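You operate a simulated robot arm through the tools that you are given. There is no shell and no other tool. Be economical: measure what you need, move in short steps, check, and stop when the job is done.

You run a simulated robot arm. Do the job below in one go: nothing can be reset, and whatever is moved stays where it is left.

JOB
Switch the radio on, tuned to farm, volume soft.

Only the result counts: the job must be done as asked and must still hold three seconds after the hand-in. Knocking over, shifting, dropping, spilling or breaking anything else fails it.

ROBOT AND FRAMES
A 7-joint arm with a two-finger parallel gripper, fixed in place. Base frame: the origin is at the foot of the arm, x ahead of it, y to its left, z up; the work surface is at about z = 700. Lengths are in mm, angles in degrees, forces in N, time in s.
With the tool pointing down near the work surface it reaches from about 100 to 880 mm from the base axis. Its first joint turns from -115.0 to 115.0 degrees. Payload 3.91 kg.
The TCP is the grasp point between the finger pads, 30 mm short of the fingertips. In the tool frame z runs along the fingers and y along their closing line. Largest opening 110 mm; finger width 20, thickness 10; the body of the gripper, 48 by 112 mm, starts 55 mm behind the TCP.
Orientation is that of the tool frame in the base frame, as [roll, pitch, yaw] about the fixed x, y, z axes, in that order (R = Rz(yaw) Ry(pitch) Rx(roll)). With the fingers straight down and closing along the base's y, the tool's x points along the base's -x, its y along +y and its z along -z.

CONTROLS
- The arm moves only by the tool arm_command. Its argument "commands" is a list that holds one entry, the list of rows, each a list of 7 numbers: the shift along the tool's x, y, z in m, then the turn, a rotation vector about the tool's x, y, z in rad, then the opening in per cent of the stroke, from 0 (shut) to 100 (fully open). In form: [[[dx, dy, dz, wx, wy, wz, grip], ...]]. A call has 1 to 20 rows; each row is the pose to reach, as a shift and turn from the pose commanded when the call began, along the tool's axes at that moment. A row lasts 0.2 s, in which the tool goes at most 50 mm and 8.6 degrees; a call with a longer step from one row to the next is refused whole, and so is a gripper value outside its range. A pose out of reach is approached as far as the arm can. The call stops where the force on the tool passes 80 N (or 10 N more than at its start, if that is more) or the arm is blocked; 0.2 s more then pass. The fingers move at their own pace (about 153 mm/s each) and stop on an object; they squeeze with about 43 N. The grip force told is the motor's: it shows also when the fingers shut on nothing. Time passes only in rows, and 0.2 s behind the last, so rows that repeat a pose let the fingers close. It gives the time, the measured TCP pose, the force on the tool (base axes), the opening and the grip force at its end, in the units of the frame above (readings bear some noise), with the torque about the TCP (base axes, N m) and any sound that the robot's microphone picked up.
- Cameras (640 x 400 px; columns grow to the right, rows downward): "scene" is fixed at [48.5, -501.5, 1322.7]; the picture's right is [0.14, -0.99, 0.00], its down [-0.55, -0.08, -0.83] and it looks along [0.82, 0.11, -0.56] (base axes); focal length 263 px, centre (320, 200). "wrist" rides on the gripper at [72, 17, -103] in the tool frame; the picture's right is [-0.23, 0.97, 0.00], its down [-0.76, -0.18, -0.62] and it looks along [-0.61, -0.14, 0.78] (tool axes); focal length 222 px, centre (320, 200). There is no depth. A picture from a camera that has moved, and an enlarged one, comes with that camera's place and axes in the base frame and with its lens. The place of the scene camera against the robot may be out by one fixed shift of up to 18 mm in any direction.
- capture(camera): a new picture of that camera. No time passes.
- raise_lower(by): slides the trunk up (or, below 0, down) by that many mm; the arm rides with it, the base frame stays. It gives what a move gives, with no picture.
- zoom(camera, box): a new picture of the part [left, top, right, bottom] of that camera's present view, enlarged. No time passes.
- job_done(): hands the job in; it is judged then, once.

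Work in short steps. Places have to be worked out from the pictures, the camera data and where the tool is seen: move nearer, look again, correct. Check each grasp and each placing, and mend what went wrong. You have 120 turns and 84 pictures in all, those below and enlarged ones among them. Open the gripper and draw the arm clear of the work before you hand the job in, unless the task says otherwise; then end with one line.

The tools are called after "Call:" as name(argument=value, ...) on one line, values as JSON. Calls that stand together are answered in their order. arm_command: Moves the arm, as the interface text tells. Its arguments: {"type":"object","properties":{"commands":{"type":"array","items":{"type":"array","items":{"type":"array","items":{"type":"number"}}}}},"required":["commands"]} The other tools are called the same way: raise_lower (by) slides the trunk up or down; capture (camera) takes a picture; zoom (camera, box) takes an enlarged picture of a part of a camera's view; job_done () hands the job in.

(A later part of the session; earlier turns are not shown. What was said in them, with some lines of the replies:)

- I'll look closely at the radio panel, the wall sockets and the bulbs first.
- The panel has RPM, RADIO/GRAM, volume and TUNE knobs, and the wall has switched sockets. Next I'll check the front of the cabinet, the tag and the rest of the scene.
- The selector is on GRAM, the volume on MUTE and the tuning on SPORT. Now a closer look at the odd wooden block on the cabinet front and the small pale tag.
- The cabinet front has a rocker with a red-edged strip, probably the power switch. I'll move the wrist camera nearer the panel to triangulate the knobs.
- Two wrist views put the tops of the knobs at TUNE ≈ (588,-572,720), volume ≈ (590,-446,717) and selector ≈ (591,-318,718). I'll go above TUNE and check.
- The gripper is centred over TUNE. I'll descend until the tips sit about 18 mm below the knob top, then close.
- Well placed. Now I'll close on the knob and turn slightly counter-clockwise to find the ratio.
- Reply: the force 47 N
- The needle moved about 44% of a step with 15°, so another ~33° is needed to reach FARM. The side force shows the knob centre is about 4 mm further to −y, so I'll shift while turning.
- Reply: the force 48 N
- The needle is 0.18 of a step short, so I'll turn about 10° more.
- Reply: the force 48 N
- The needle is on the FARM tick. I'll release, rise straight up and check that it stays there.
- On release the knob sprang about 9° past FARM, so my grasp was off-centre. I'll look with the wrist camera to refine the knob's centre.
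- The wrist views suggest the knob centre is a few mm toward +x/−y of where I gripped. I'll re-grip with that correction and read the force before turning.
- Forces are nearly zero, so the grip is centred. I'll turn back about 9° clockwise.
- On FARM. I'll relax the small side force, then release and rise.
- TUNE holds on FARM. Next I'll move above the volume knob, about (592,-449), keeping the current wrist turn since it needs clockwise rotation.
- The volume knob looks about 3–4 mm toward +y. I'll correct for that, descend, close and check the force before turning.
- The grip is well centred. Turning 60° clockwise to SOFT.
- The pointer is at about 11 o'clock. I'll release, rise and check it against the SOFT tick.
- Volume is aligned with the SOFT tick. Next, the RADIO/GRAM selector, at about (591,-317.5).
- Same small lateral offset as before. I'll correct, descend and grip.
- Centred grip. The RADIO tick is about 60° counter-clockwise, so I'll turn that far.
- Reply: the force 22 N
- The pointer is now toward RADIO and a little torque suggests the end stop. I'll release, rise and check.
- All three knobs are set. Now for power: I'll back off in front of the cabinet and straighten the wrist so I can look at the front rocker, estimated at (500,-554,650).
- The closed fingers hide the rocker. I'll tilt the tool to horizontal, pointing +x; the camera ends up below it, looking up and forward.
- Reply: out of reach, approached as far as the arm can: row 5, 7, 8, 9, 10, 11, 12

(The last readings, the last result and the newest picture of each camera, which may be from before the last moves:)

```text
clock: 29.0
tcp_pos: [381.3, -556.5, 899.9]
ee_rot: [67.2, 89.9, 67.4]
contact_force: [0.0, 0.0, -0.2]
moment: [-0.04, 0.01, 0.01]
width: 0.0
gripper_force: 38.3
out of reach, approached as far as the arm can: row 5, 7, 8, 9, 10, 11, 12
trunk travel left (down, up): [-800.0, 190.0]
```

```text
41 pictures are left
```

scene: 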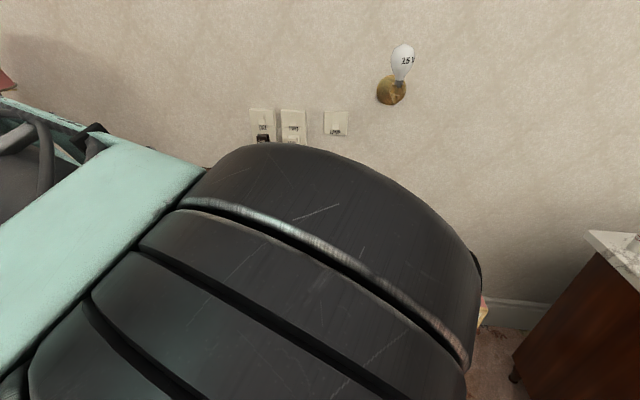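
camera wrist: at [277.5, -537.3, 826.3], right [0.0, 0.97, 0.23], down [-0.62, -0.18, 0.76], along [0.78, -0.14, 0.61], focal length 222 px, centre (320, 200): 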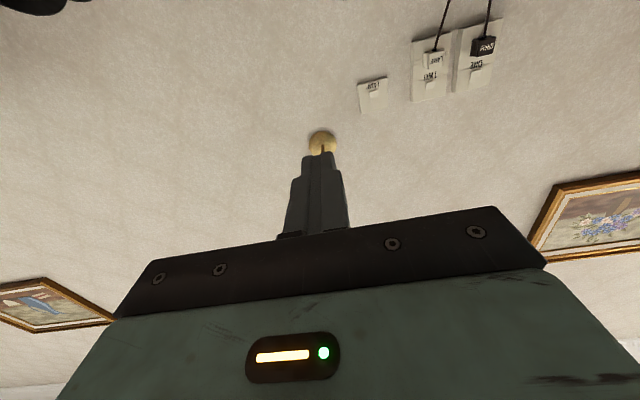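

Tool is horizontal at y≈−556. I'll lower the trunk so the wrist camera (below the tool) sees the cabinet's front face.

Call:
raise_lower(by=-150)

Call:
capture(camera="wrist")

Call:
capture(camera="scene")

```text
clock: 30.8
tcp_pos: [380.5, -555.9, 751.1]
ee_rot: [90.8, 89.7, 90.9]
contact_force: [0.1, -0.2, 0.2]
moment: [-0.02, -0.03, 0.0]
width: 0.1
gripper_force: 37.6
trunk travel left (down, up): [-650.0, 340.0]
```

```text
40 pictures are left
camera wrist: at [277.5, -537.3, 676.4], right [0.0, 0.97, 0.23], down [-0.62, -0.18, 0.76], along [0.78, -0.14, 0.61], focal length 222 px, centre (320, 200)
```

wrist: 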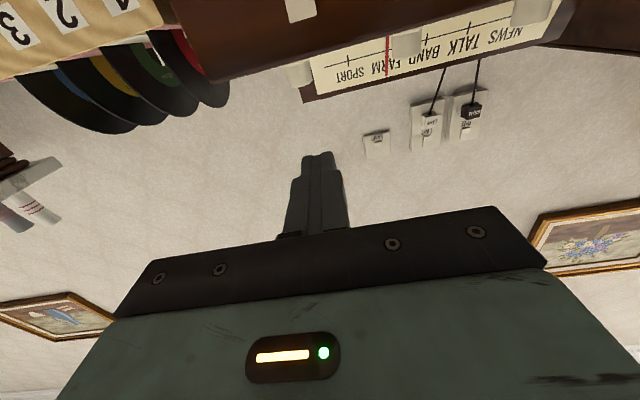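

```text
39 pictures are left
```

scene: 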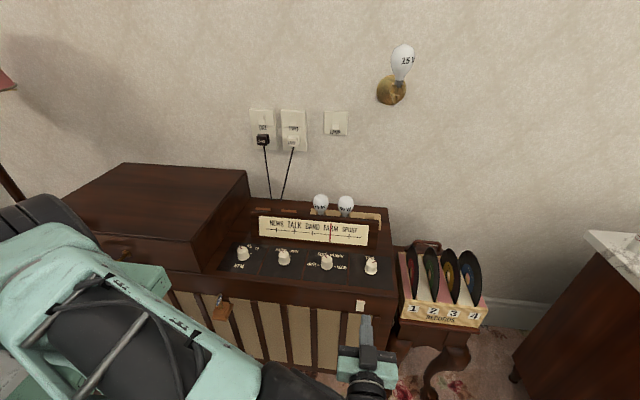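

The rocker is at the top of the view, around z≈665. I'll lower another 80 mm for a head-on look.

Call:
raise_lower(by=-85)

Call:
capture(camera="wrist")

Call:
zoom(camera="scene", box=[320, 280, 420, 400])

```text
clock: 32.0
tcp_pos: [380.4, -556.1, 666.1]
ee_rot: [90.6, 89.8, 90.7]
contact_force: [0.2, -0.6, -0.5]
moment: [-0.03, -0.01, 0.01]
width: 0.0
gripper_force: 37.5
trunk travel left (down, up): [-565.0, 425.0]
```

```text
38 pictures are left
camera wrist: at [277.5, -537.2, 591.4], right [0.0, 0.97, 0.23], down [-0.62, -0.18, 0.76], along [0.78, -0.14, 0.61], focal length 222 px, centre (320, 200)
```

wrist: 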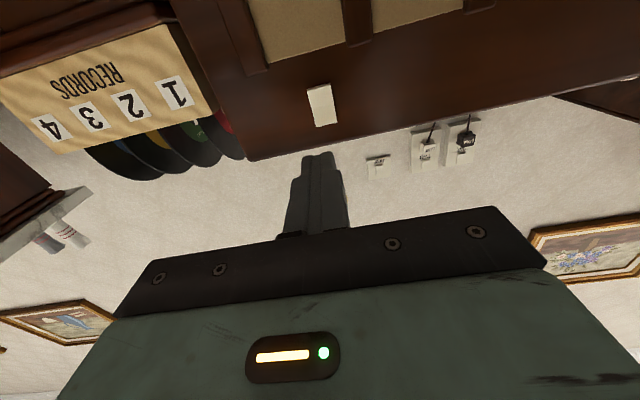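

```text
3.33 times, centred on (370, 340) of scene
camera zoom: at [48.5, -501.5, 1322.7], right [0.14, -0.99, 0.0], down [-0.55, -0.08, -0.83], along [0.82, 0.11, -0.56], focal length 876 px, centre (153, -267)
```

zoom: 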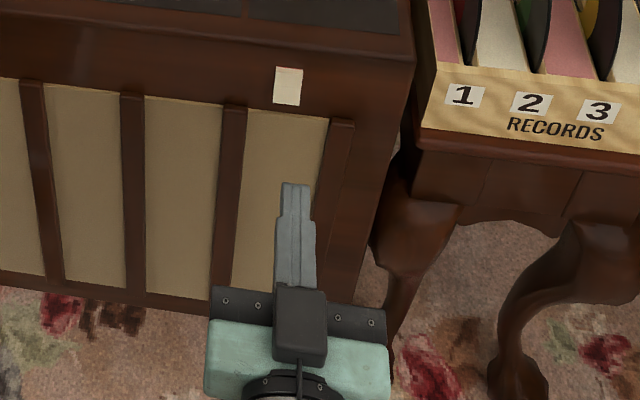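

Call:
zoom(camera="wrist", box=[289, 85, 353, 125])

Call:
raise_lower(by=40)

Call:
capture(camera="wrist")

```text
10.00 times, centred on (321, 105) of wrist
camera zoom: at [277.5, -537.2, 591.4], right [0.0, 0.97, 0.23], down [-0.62, -0.18, 0.76], along [0.78, -0.14, 0.61], focal length 2221 px, centre (310, 1150)
```

zoom: 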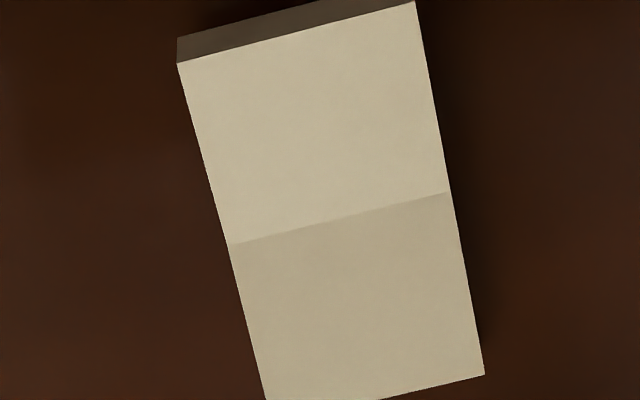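

```text
clock: 32.8
tcp_pos: [380.9, -555.4, 705.5]
ee_rot: [91.6, 89.8, 91.7]
contact_force: [0.6, -1.0, 0.4]
moment: [-0.01, 0.0, -0.01]
width: 0.3
gripper_force: 37.8
trunk travel left (down, up): [-605.0, 385.0]
```

```text
35 pictures are left
camera wrist: at [277.4, -537.2, 631.4], right [0.0, 0.97, 0.23], down [-0.62, -0.18, 0.76], along [0.78, -0.14, 0.61], focal length 222 px, centre (320, 200)
```

wrist: 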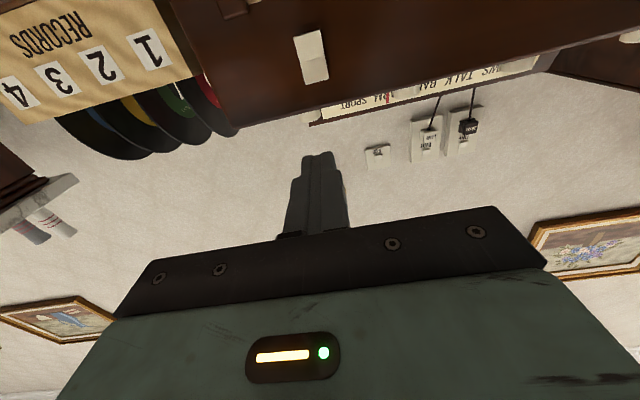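

The rocker is at about (501,-549.5), z 636–672. Its bottom protrudes more and the red edge at the top is hidden, so it reads as OFF and the bottom half needs pressing. I'll lower to z≈641 and creep forward to check how the commands map.

Call:
raise_lower(by=-64.5)

Call:
arm_command(commands=[[[0, 0, 0.02, 0, 0, 0, 0], [0, 0, 0.04, 0, 0, 0, 0]]])

```text
clock: 33.8
tcp_pos: [381.8, -556.8, 640.3]
ee_rot: [90.6, 89.7, 90.7]
contact_force: [0.5, -0.3, 0.1]
moment: [-0.01, 0.0, -0.02]
width: 0.0
gripper_force: 38.1
trunk travel left (down, up): [-541.0, 449.0]
```

```text
clock: 34.4
tcp_pos: [421.0, -557.1, 642.6]
ee_rot: [150.3, 89.9, 150.6]
contact_force: [-0.1, -0.2, 0.5]
moment: [0.0, -0.01, 0.01]
width: 0.0
gripper_force: 37.3
trunk travel left (down, up): [-541.0, 449.0]
```

Commands follow the actual pose. I'll shift +7 mm in y, come to about 10 mm from the rocker and look.

Call:
arm_command(commands=[[[0, 0.007, 0, 0, 0, 0, 0], [0, 0.007, 0.015, 0, 0, 0, 0], [0, 0.007, 0.028, 0, 0, 0, 0]]])

Call:
capture(camera="wrist")

Call:
zoom(camera="scene", box=[330, 285, 394, 325])

```text
clock: 35.2
tcp_pos: [449.9, -553.6, 645.7]
ee_rot: [-144.8, 89.3, -143.9]
contact_force: [-0.8, 0.0, 0.6]
moment: [0.02, 0.01, -0.02]
width: 0.1
gripper_force: 37.8
trunk travel left (down, up): [-541.0, 449.0]
```

```text
34 pictures are left
camera wrist: at [345.7, -537.0, 571.5], right [-0.01, 0.98, 0.22], down [-0.61, -0.18, 0.77], along [0.79, -0.12, 0.6], focal length 222 px, centre (320, 200)
```

wrist: 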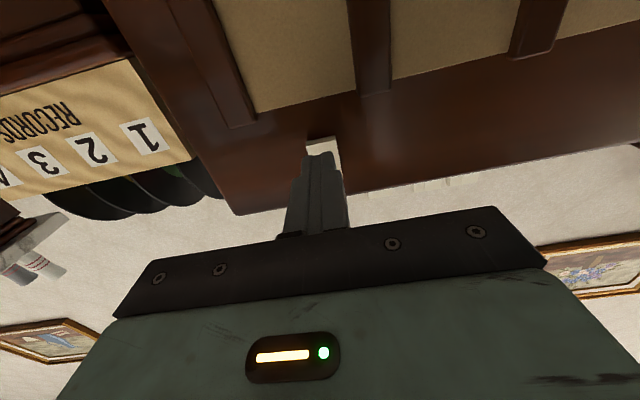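

```text
10.00 times, centred on (362, 305) of scene
camera zoom: at [48.5, -501.5, 1322.7], right [0.14, -0.99, 0.0], down [-0.55, -0.08, -0.83], along [0.82, 0.11, -0.56], focal length 2630 px, centre (-100, -850)
```

zoom: 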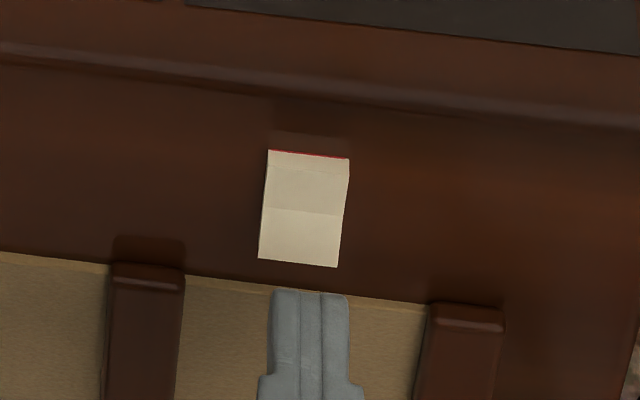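

The finger is slightly high and about 2 mm right. I'll correct and press gently onto the lower half.

Call:
arm_command(commands=[[[0.007, 0.003, 0, 0, 0, 0, 0], [0.007, 0.003, 0.005, 0, 0, 0, 0], [0.007, 0.003, 0.01, 0, 0, 0, 0], [0.007, 0.003, 0.014, 0, 0, 0, 0]]])

Call:
zoom(camera="scene", box=[330, 285, 394, 325])

```text
clock: 36.2
tcp_pos: [465.7, -551.9, 639.2]
ee_rot: [-138.4, 88.9, -136.7]
contact_force: [-1.5, -1.4, -0.1]
moment: [0.02, 0.02, -0.07]
width: 0.0
gripper_force: 37.3
out of reach, approached as far as the arm can: row 1, 2, 3, 4
trunk travel left (down, up): [-541.0, 449.0]
```

```text
10.00 times, centred on (362, 305) of scene
camera zoom: at [48.5, -501.5, 1322.7], right [0.14, -0.99, 0.0], down [-0.55, -0.08, -0.83], along [0.82, 0.11, -0.56], focal length 2630 px, centre (-100, -850)
```

zoom: 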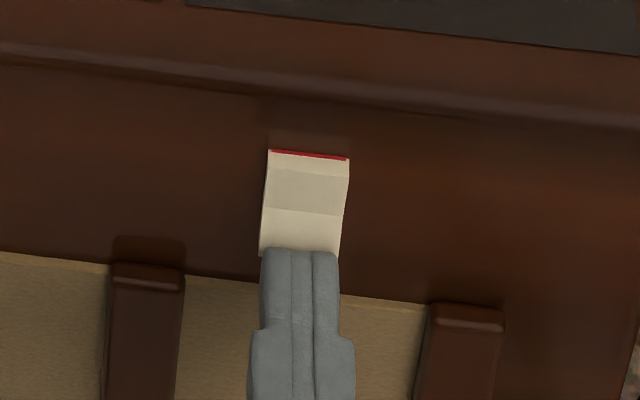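

The rocker is moving and more red shows at the top. I'll push a bit further.

Call:
arm_command(commands=[[[0, 0, 0.004, 0, 0, 0, 0], [0, 0, 0.008, 0, 0, 0, 0], [0, 0, 0.01, 0, 0, 0, 0]]])

Call:
zoom(camera="scene", box=[330, 285, 394, 325])

```text
clock: 37.1
tcp_pos: [468.8, -552.3, 639.5]
ee_rot: [-140.5, 87.6, -138.6]
contact_force: [-96.4, 10.7, 19.5]
moment: [0.37, -1.44, 0.25]
width: 0.0
gripper_force: 37.4
trunk travel left (down, up): [-541.0, 449.0]
stopped in row 3: the force on the tool passed its limit at 85 N (the readings are from after the stop); the commanded pose is now the measured one
```

```text
10.00 times, centred on (362, 305) of scene
camera zoom: at [48.5, -501.5, 1322.7], right [0.14, -0.99, 0.0], down [-0.55, -0.08, -0.83], along [0.82, 0.11, -0.56], focal length 2630 px, centre (-100, -850)
```

zoom: 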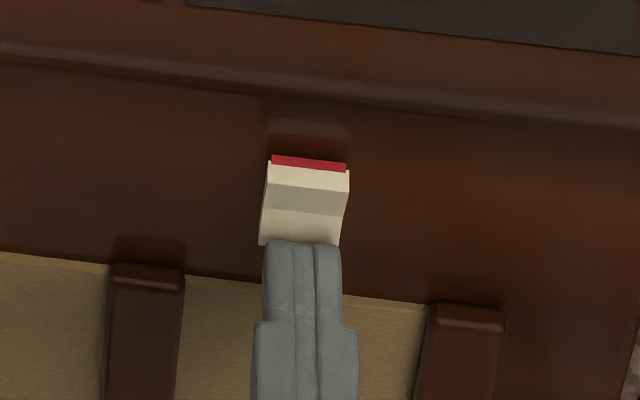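

The switch is fully over, with the red strip exposed. I'll retreat and see whether it holds and whether there is any sound or a lit dial.

Call:
arm_command(commands=[[[0, 0, -0.02, 0, 0, 0, 0], [0, 0, -0.05, 0, 0, 0, 0], [0, 0, -0.08, 0, 0, 0, 0], [0, 0, -0.08, 0, 0, 0, 0]]])

Call:
zoom(camera="scene", box=[230, 190, 410, 325])

```text
clock: 38.1
tcp_pos: [390.9, -553.9, 641.3]
ee_rot: [-147.3, 88.2, -145.7]
contact_force: [0.0, 0.0, -0.1]
moment: [-0.02, 0.0, 0.01]
width: 0.2
gripper_force: 37.4
trunk travel left (down, up): [-541.0, 449.0]
```

```text
2.96 times, centred on (320, 258) of scene
camera zoom: at [48.5, -501.5, 1322.7], right [0.14, -0.99, 0.0], down [-0.55, -0.08, -0.83], along [0.82, 0.11, -0.56], focal length 779 px, centre (320, 30)
```

zoom: 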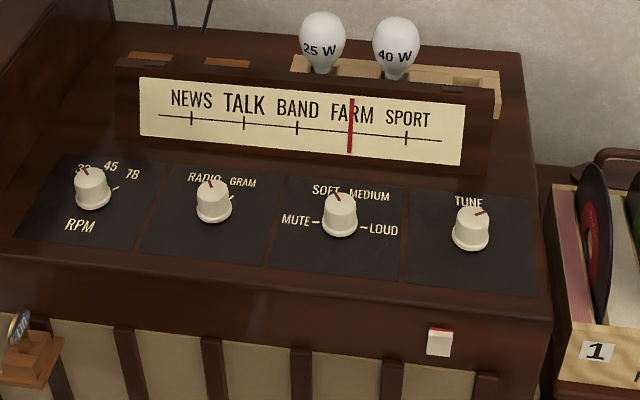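

The front switch is ON, but there's no sound or light, so socket ONE (GRAM plug) must be off as well. I'll raise the trunk and head for the wall switch.

Call:
raise_lower(by=350)

Call:
arm_command(commands=[[[0, 0.03, 0.02, 0, 0, 0, 0], [0, 0.06, 0.04, 0, 0, 0, 0], [0, 0.09, 0.06, 0, 0, 0, 0], [0, 0.12, 0.08, 0, 0, 0, 0], [0, 0.15, 0.1, 0, 0, 0, 0], [0, 0.18, 0.12, 0, 0, 0, 0], [0, 0.21, 0.14, 0, 0, 0, 0], [0, 0.24, 0.16, 0, 0, 0, 0], [0, 0.27, 0.18, 0, 0, 0, 0], [0, 0.3, 0.2, 0, 0, 0, 0], [0, 0.33, 0.22, 0, 0, 0, 0], [0, 0.36, 0.24, 0, 0, 0, 0], [0, 0.375, 0.25, 0, 0, 0, 0]]])

Call:
capture(camera="wrist")

Call:
capture(camera="scene")

```text
clock: 41.5
tcp_pos: [391.4, -553.2, 990.5]
ee_rot: [-147.1, 88.0, -145.6]
contact_force: [-0.3, -0.8, 0.3]
moment: [-0.01, 0.03, 0.04]
width: 0.0
gripper_force: 37.7
trunk travel left (down, up): [-891.0, 99.0]
```

```text
clock: 43.5
tcp_pos: [648.5, -468.6, 957.9]
ee_rot: [-121.9, 73.1, -116.7]
contact_force: [-0.4, 0.0, -0.1]
moment: [-0.01, -0.02, 0.02]
width: 0.2
gripper_force: 37.6
out of reach, approached as far as the arm can: row 1, 2, 3, 4, 5, 6, 7, 8, 9
trunk travel left (down, up): [-891.0, 99.0]
stopped in row 9: the arm was blocked; the commanded pose is now the measured one
```

```text
29 pictures are left
camera wrist: at [535.6, -476.8, 898.7], right [-0.07, 1.0, -0.02], down [-0.5, -0.02, 0.87], along [0.87, 0.08, 0.5], focal length 222 px, centre (320, 200)
```

wrist: 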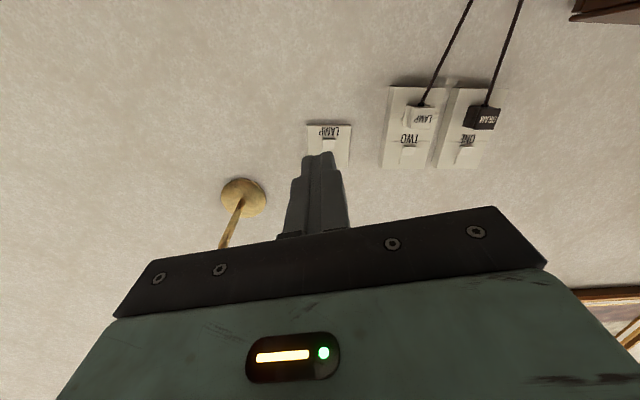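

```text
28 pictures are left
```

scene: 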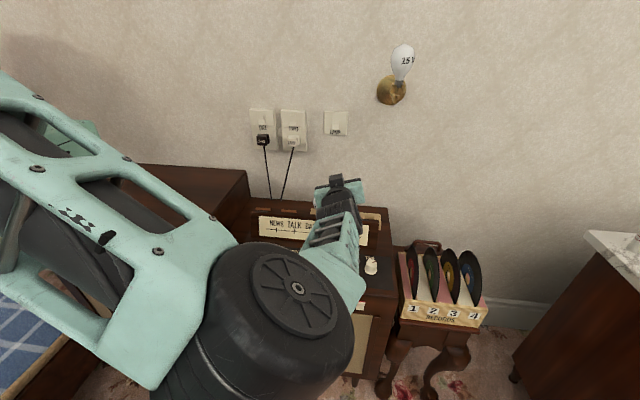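

Joint limits block this route. I'll turn the tool back to pointing down here, well above everything, then move across and pitch up again near the socket.

Call:
arm_command(commands=[[[0, 0, 0, -0.0117, 0.1286, 0.0243, 0], [0, 0, 0, -0.0235, 0.2573, 0.0485, 0], [0, 0, 0, -0.0352, 0.3859, 0.0728, 0], [0, 0, 0, -0.0469, 0.5145, 0.0971, 0], [0, 0, 0, -0.0586, 0.6432, 0.1214, 0], [0, 0, 0, -0.0704, 0.7718, 0.1456, 0], [0, 0, 0, -0.0821, 0.9005, 0.17, 0], [0, 0, 0, -0.0938, 1.029, 0.1942, 0], [0, 0, 0, -0.1055, 1.158, 0.2185, 0], [0, 0, 0, -0.1173, 1.286, 0.2427, 0], [0, 0, 0, -0.129, 1.415, 0.267, 0], [0, 0, 0, -0.129, 1.415, 0.267, 0]]])

```text
clock: 46.1
tcp_pos: [647.5, -468.5, 957.1]
ee_rot: [179.9, 0.0, 179.7]
contact_force: [0.8, 0.0, 0.5]
moment: [0.01, 0.02, -0.02]
width: 0.0
gripper_force: 37.5
trunk travel left (down, up): [-891.0, 99.0]
```

Now across to y≈−175 at z≈1000, then pitch to horizontal.

Call:
arm_command(commands=[[[0, 0.042, -0.006, 0, 0, 0, 0], [0, 0.084, -0.012, 0, 0, 0, 0], [0, 0.126, -0.018, 0, 0, 0, 0], [0, 0.168, -0.025, 0, 0, 0, 0], [0, 0.21, -0.031, 0, 0, 0, 0], [0, 0.252, -0.037, 0, 0, 0, 0], [0, 0.293, -0.043, 0, 0, 0, 0], [0, 0.293, -0.043, 0, -0.143, 0, 0], [0, 0.293, -0.043, 0, -0.286, 0, 0], [0, 0.293, -0.043, 0, -0.428, 0, 0], [0, 0.293, -0.043, 0, -0.571, 0, 0], [0, 0.293, -0.043, 0, -0.714, 0, 0], [0, 0.293, -0.043, 0, -0.857, 0, 0], [0, 0.293, -0.043, 0, -1.0, 0, 0], [0, 0.293, -0.043, 0, -1.143, 0, 0], [0, 0.293, -0.043, 0, -1.286, 0, 0], [0, 0.293, -0.043, 0, -1.428, 0, 0], [0, 0.293, -0.043, 0, -1.571, 0, 0], [0, 0.293, -0.043, 0, -1.571, 0, 0]]])

Call:
capture(camera="wrist")

Call:
capture(camera="scene")

```text
clock: 50.1
tcp_pos: [648.8, -175.8, 1001.8]
ee_rot: [29.2, 89.8, 28.7]
contact_force: [0.7, 0.0, -0.1]
moment: [-0.03, 0.0, -0.03]
width: 0.1
gripper_force: 37.7
trunk travel left (down, up): [-891.0, 99.0]
```

```text
27 pictures are left
camera wrist: at [545.3, -157.2, 925.6], right [0.0, 0.97, 0.23], down [-0.63, -0.18, 0.76], along [0.78, -0.15, 0.61], focal length 222 px, centre (320, 200)
```

wrist: 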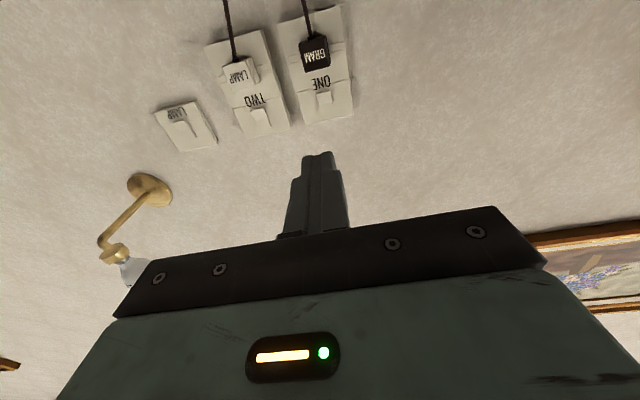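

```text
26 pictures are left
```

scene: 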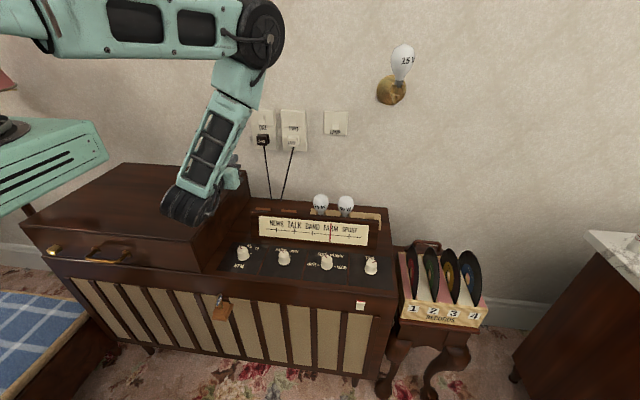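

Call:
zoom(camera="wrist", box=[276, 70, 372, 130])

Call:
arm_command(commands=[[[0, 0, 0.04, 0, 0, 0, 0], [0, 0, 0.08, 0, 0, 0, 0], [0, 0, 0.12, 0, 0, 0, 0], [0, 0, 0.12, 0, 0, 0, 0]]])

Call:
capture(camera="wrist")

```text
6.67 times, centred on (324, 100) of wrist
camera zoom: at [545.3, -157.2, 925.6], right [0.0, 0.97, 0.23], down [-0.63, -0.18, 0.76], along [0.78, -0.15, 0.61], focal length 1481 px, centre (293, 867)
```

zoom: 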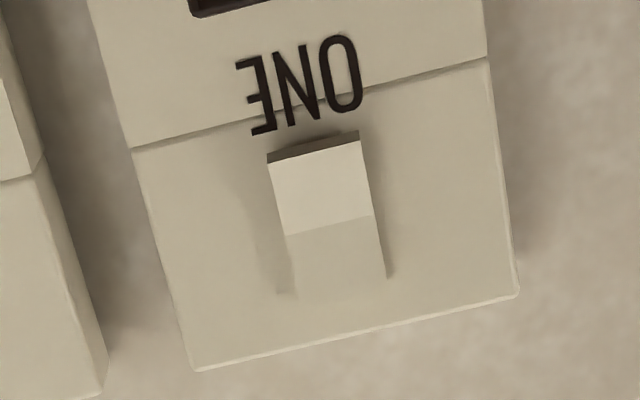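

```text
clock: 51.1
tcp_pos: [766.8, -175.6, 1000.1]
ee_rot: [65.9, 90.0, 65.7]
contact_force: [0.4, -0.3, -0.2]
moment: [-0.01, -0.02, -0.02]
width: 0.0
gripper_force: 37.4
trunk travel left (down, up): [-891.0, 99.0]
```

```text
24 pictures are left
camera wrist: at [664.2, -156.7, 925.7], right [0.0, 0.97, 0.23], down [-0.62, -0.18, 0.76], along [0.78, -0.15, 0.61], focal length 222 px, centre (320, 200)
```

wrist: 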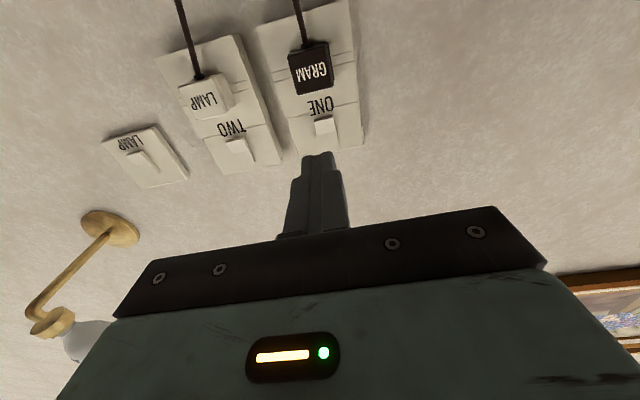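

The socket ONE rocker also has its bottom protruding (off). I'll raise 50 mm to triangulate its distance.

Call:
raise_lower(by=50)

Call:
capture(camera="wrist")

```text
clock: 52.0
tcp_pos: [768.1, -174.8, 1049.2]
ee_rot: [63.1, 89.9, 62.8]
contact_force: [0.5, -0.4, 1.7]
moment: [-0.04, 0.02, -0.03]
width: 0.0
gripper_force: 37.9
trunk travel left (down, up): [-941.0, 49.0]
```

```text
23 pictures are left
camera wrist: at [663.8, -156.7, 975.6], right [0.0, 0.97, 0.23], down [-0.62, -0.18, 0.76], along [0.78, -0.15, 0.61], focal length 222 px, centre (320, 200)
```

wrist: 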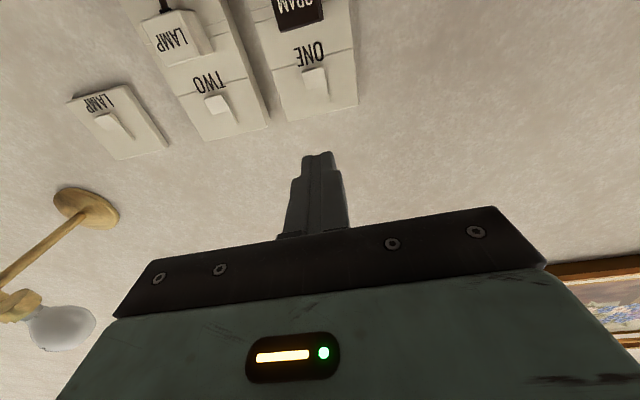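

Call:
zoom(camera="wrist", box=[275, 55, 355, 105])

Call:
raise_lower(by=-50)

Call:
zoom(camera="wrist", box=[285, 100, 365, 150])

```text
8.00 times, centred on (315, 80) of wrist
camera zoom: at [663.8, -156.7, 975.6], right [0.0, 0.97, 0.23], down [-0.62, -0.18, 0.76], along [0.78, -0.15, 0.61], focal length 1777 px, centre (360, 1160)
```

zoom: 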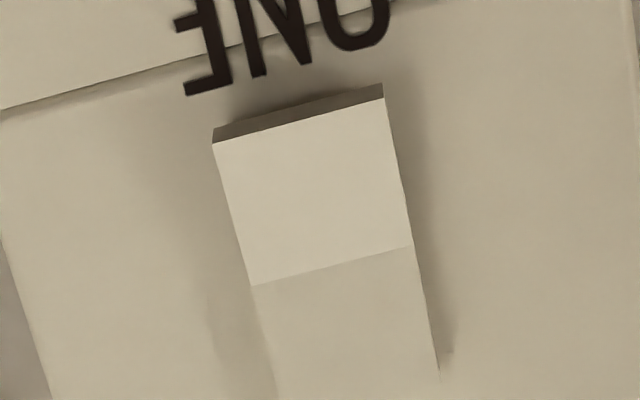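

```text
clock: 52.9
tcp_pos: [767.1, -175.6, 999.9]
ee_rot: [59.2, 89.9, 59.0]
contact_force: [-0.7, -0.2, -0.3]
moment: [-0.03, -0.01, -0.01]
width: 0.0
gripper_force: 37.8
trunk travel left (down, up): [-891.0, 99.0]
```

```text
8.00 times, centred on (325, 125) of wrist
camera zoom: at [663.8, -156.7, 925.6], right [0.0, 0.97, 0.23], down [-0.62, -0.18, 0.76], along [0.78, -0.15, 0.61], focal length 1777 px, centre (280, 800)
```

zoom: 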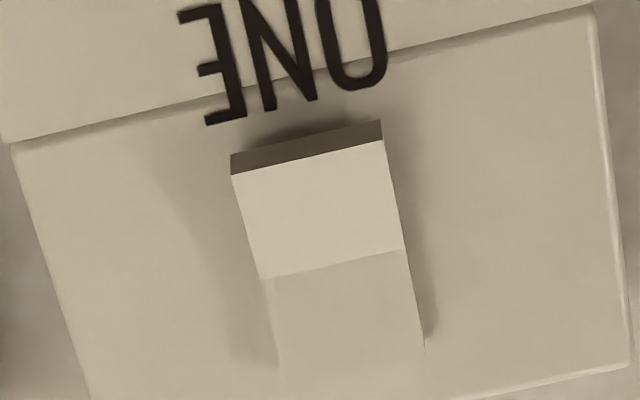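

The rocker's pivot is at about (920,-174.5,1028) and the lower half spans z 1010–1028. I'll approach at z≈1014 until the tip is about 10 mm off.

Call:
arm_command(commands=[[[-0.0145, 0.001, 0, 0, 0, 0, 0], [-0.0145, 0.001, 0.035, 0, 0, 0, 0], [-0.0145, 0.001, 0.07, 0, 0, 0, 0], [-0.0145, 0.001, 0.1, 0, 0, 0, 0], [-0.0145, 0.001, 0.1, 0, 0, 0, 0]]])

Call:
capture(camera="wrist")

Call:
zoom(camera="scene", box=[210, 80, 338, 160])

```text
clock: 54.1
tcp_pos: [868.0, -174.8, 1013.5]
ee_rot: [69.8, 90.0, 69.6]
contact_force: [0.5, 0.3, -0.5]
moment: [0.01, -0.01, 0.05]
width: 0.0
gripper_force: 37.1
trunk travel left (down, up): [-891.0, 99.0]
```

```text
20 pictures are left
camera wrist: at [764.4, -155.7, 939.0], right [0.0, 0.97, 0.23], down [-0.62, -0.18, 0.76], along [0.78, -0.15, 0.61], focal length 222 px, centre (320, 200)
```

wrist: 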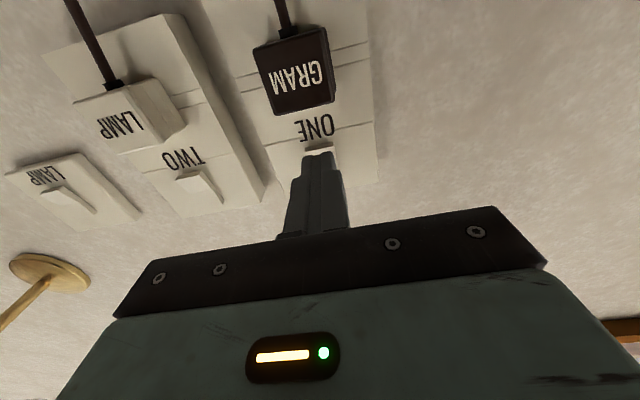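

```text
5.00 times, centred on (274, 120) of scene
camera zoom: at [48.5, -501.5, 1322.7], right [0.14, -0.99, 0.0], down [-0.55, -0.08, -0.83], along [0.82, 0.11, -0.56], focal length 1315 px, centre (550, 600)
```

zoom: 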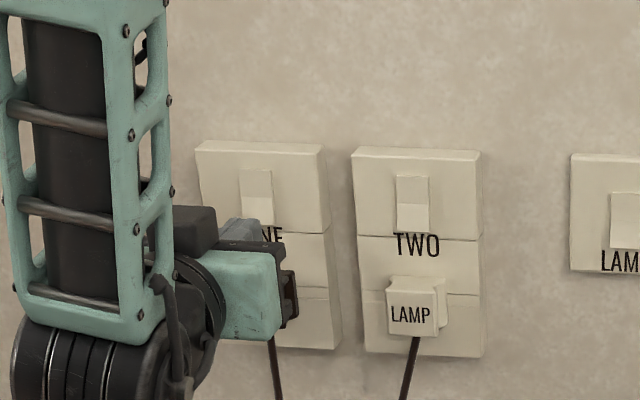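

The tip is aligned with the rocker's lower half. Pressing in small steps.

Call:
arm_command(commands=[[[0, 0, 0.004, 0, 0, 0, 0], [0, 0, 0.008, 0, 0, 0, 0], [0, 0, 0.012, 0, 0, 0, 0], [0, 0, 0.016, 0, 0, 0, 0], [0, 0, 0.018, 0, 0, 0, 0]]])

Call:
zoom(camera="scene", box=[210, 80, 338, 160])

```text
clock: 55.3
tcp_pos: [885.7, -175.2, 1014.9]
ee_rot: [59.0, 89.9, 58.8]
contact_force: [-1.4, -0.7, 0.3]
moment: [0.04, 0.01, 0.02]
width: 0.0
gripper_force: 37.8
trunk travel left (down, up): [-891.0, 99.0]
```

```text
5.00 times, centred on (274, 120) of scene
camera zoom: at [48.5, -501.5, 1322.7], right [0.14, -0.99, 0.0], down [-0.55, -0.08, -0.83], along [0.82, 0.11, -0.56], focal length 1315 px, centre (550, 600)
```

zoom: 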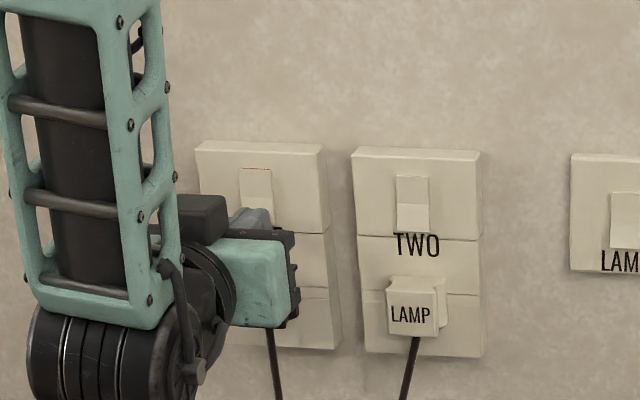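

The rocker is tipping, with red just appearing. I'll press further.

Call:
arm_command(commands=[[[0, 0, 0.003, 0, 0, 0, 0], [0, 0, 0.006, 0, 0, 0, 0], [0, 0, 0.009, 0, 0, 0, 0], [0, 0, 0.012, 0, 0, 0, 0]]])

Call:
zoom(camera="scene", box=[210, 80, 338, 160])

```text
clock: 56.2
tcp_pos: [888.6, -175.0, 1010.2]
ee_rot: [160.4, 89.3, 160.1]
contact_force: [-49.4, -1.3, 10.5]
moment: [0.07, -0.77, 0.01]
width: 0.1
gripper_force: 37.1
trunk travel left (down, up): [-891.0, 99.0]
stopped in row 4: the force on the tool passed its limit at 86 N (the readings are from after the stop); the commanded pose is now the measured one
```

```text
5.00 times, centred on (274, 120) of scene
camera zoom: at [48.5, -501.5, 1322.7], right [0.14, -0.99, 0.0], down [-0.55, -0.08, -0.83], along [0.82, 0.11, -0.56], focal length 1315 px, centre (550, 600)
```

zoom: 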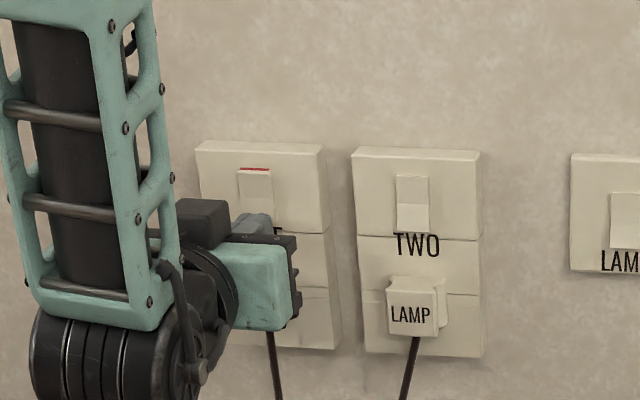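

Red is fully showing. I'll retreat and check for sound, the dial and both switches.

Call:
arm_command(commands=[[[0, 0, -0.03, 0, 0, 0, 0], [0, 0, -0.07, 0, 0, 0, 0], [0, 0, -0.11, 0, 0, 0, 0], [0, 0, -0.15, 0, 0, 0, 0], [0, 0, -0.19, 0, 0, 0, 0], [0, 0, -0.23, 0, 0, 0, 0], [0, 0, -0.23, 0, 0, 0, 0]]])

Call:
capture(camera="scene")

Call:
zoom(camera="scene", box=[230, 190, 410, 325])

```text
clock: 57.8
tcp_pos: [662.1, -173.8, 1012.8]
ee_rot: [157.1, 89.6, 156.8]
contact_force: [0.0, 0.3, 0.3]
moment: [-0.02, 0.01, 0.02]
width: 0.0
gripper_force: 38.2
trunk travel left (down, up): [-891.0, 99.0]
```

```text
16 pictures are left
```

scene: 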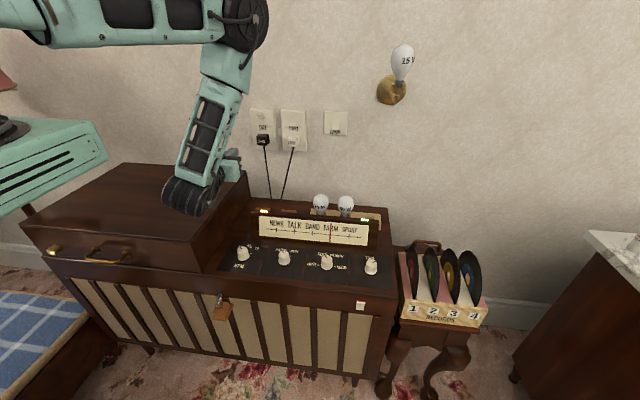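

```text
2.96 times, centred on (320, 258) of scene
camera zoom: at [48.5, -501.5, 1322.7], right [0.14, -0.99, 0.0], down [-0.55, -0.08, -0.83], along [0.82, 0.11, -0.56], focal length 779 px, centre (320, 30)
```

zoom: 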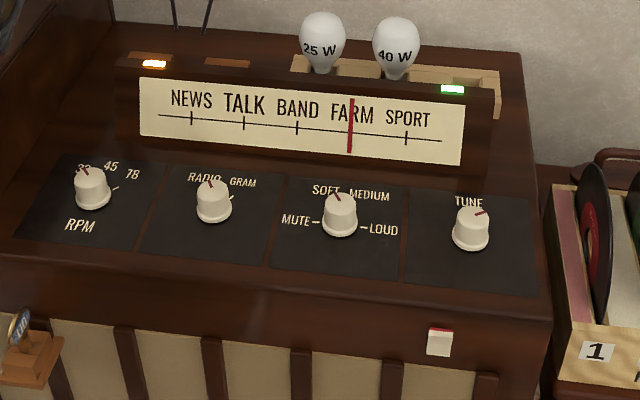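

Power is live: an orange lamp and a green tuning lamp are lit. I'll open the gripper, hold clear for a while and listen.

Call:
arm_command(commands=[[[0, 0, -0.02, 0, 0, 0, 60], [0, 0, -0.04, 0, 0, 0, 60], [0, 0, -0.04, 0, 0, 0, 60], [0, 0, -0.04, 0, 0, 0, 60], [0, 0, -0.04, 0, 0, 0, 60], [0, 0, -0.04, 0, 0, 0, 60], [0, 0, -0.04, 0, 0, 0, 60], [0, 0, -0.04, 0, 0, 0, 60], [0, 0, -0.04, 0, 0, 0, 60], [0, 0, -0.04, 0, 0, 0, 60], [0, 0, -0.04, 0, 0, 0, 60], [0, 0, -0.04, 0, 0, 0, 60], [0, 0, -0.04, 0, 0, 0, 60], [0, 0, -0.04, 0, 0, 0, 60], [0, 0, -0.04, 0, 0, 0, 60]]])

Call:
zoom(camera="scene", box=[230, 190, 410, 302])

Call:
zoom(camera="scene", box=[230, 90, 370, 178])

```text
clock: 61.0
tcp_pos: [622.7, -174.7, 1011.0]
ee_rot: [158.8, 89.6, 158.6]
contact_force: [-0.6, -0.1, 0.2]
moment: [0.01, -0.04, -0.01]
width: 66.1
gripper_force: 0.1
trunk travel left (down, up): [-891.0, 99.0]
```

```text
3.56 times, centred on (320, 246) of scene
camera zoom: at [48.5, -501.5, 1322.7], right [0.14, -0.99, 0.0], down [-0.55, -0.08, -0.83], along [0.82, 0.11, -0.56], focal length 935 px, centre (320, 36)
```

zoom: 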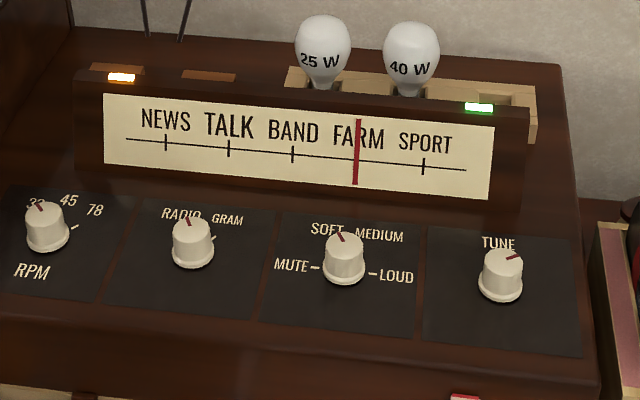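

```text
4.55 times, centred on (300, 134) of scene
camera zoom: at [48.5, -501.5, 1322.7], right [0.14, -0.99, 0.0], down [-0.55, -0.08, -0.83], along [0.82, 0.11, -0.56], focal length 1195 px, centre (411, 500)
```

zoom: 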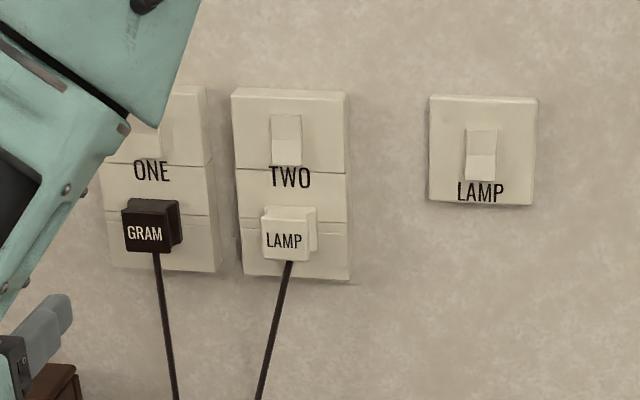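

Everything reads as required: RADIO selected, FARM tuned with the green lamp lit, volume on SOFT, both switches on. The arm is clear with the gripper open, so I'm handing in.

Call:
job_done()

```text
The job is handed in.
```

The radio is switched on and tuned to FARM with the volume at SOFT. Its orange lamp and the green lamp on the dial are lit, but the robot's microphone reported no sound at any point.
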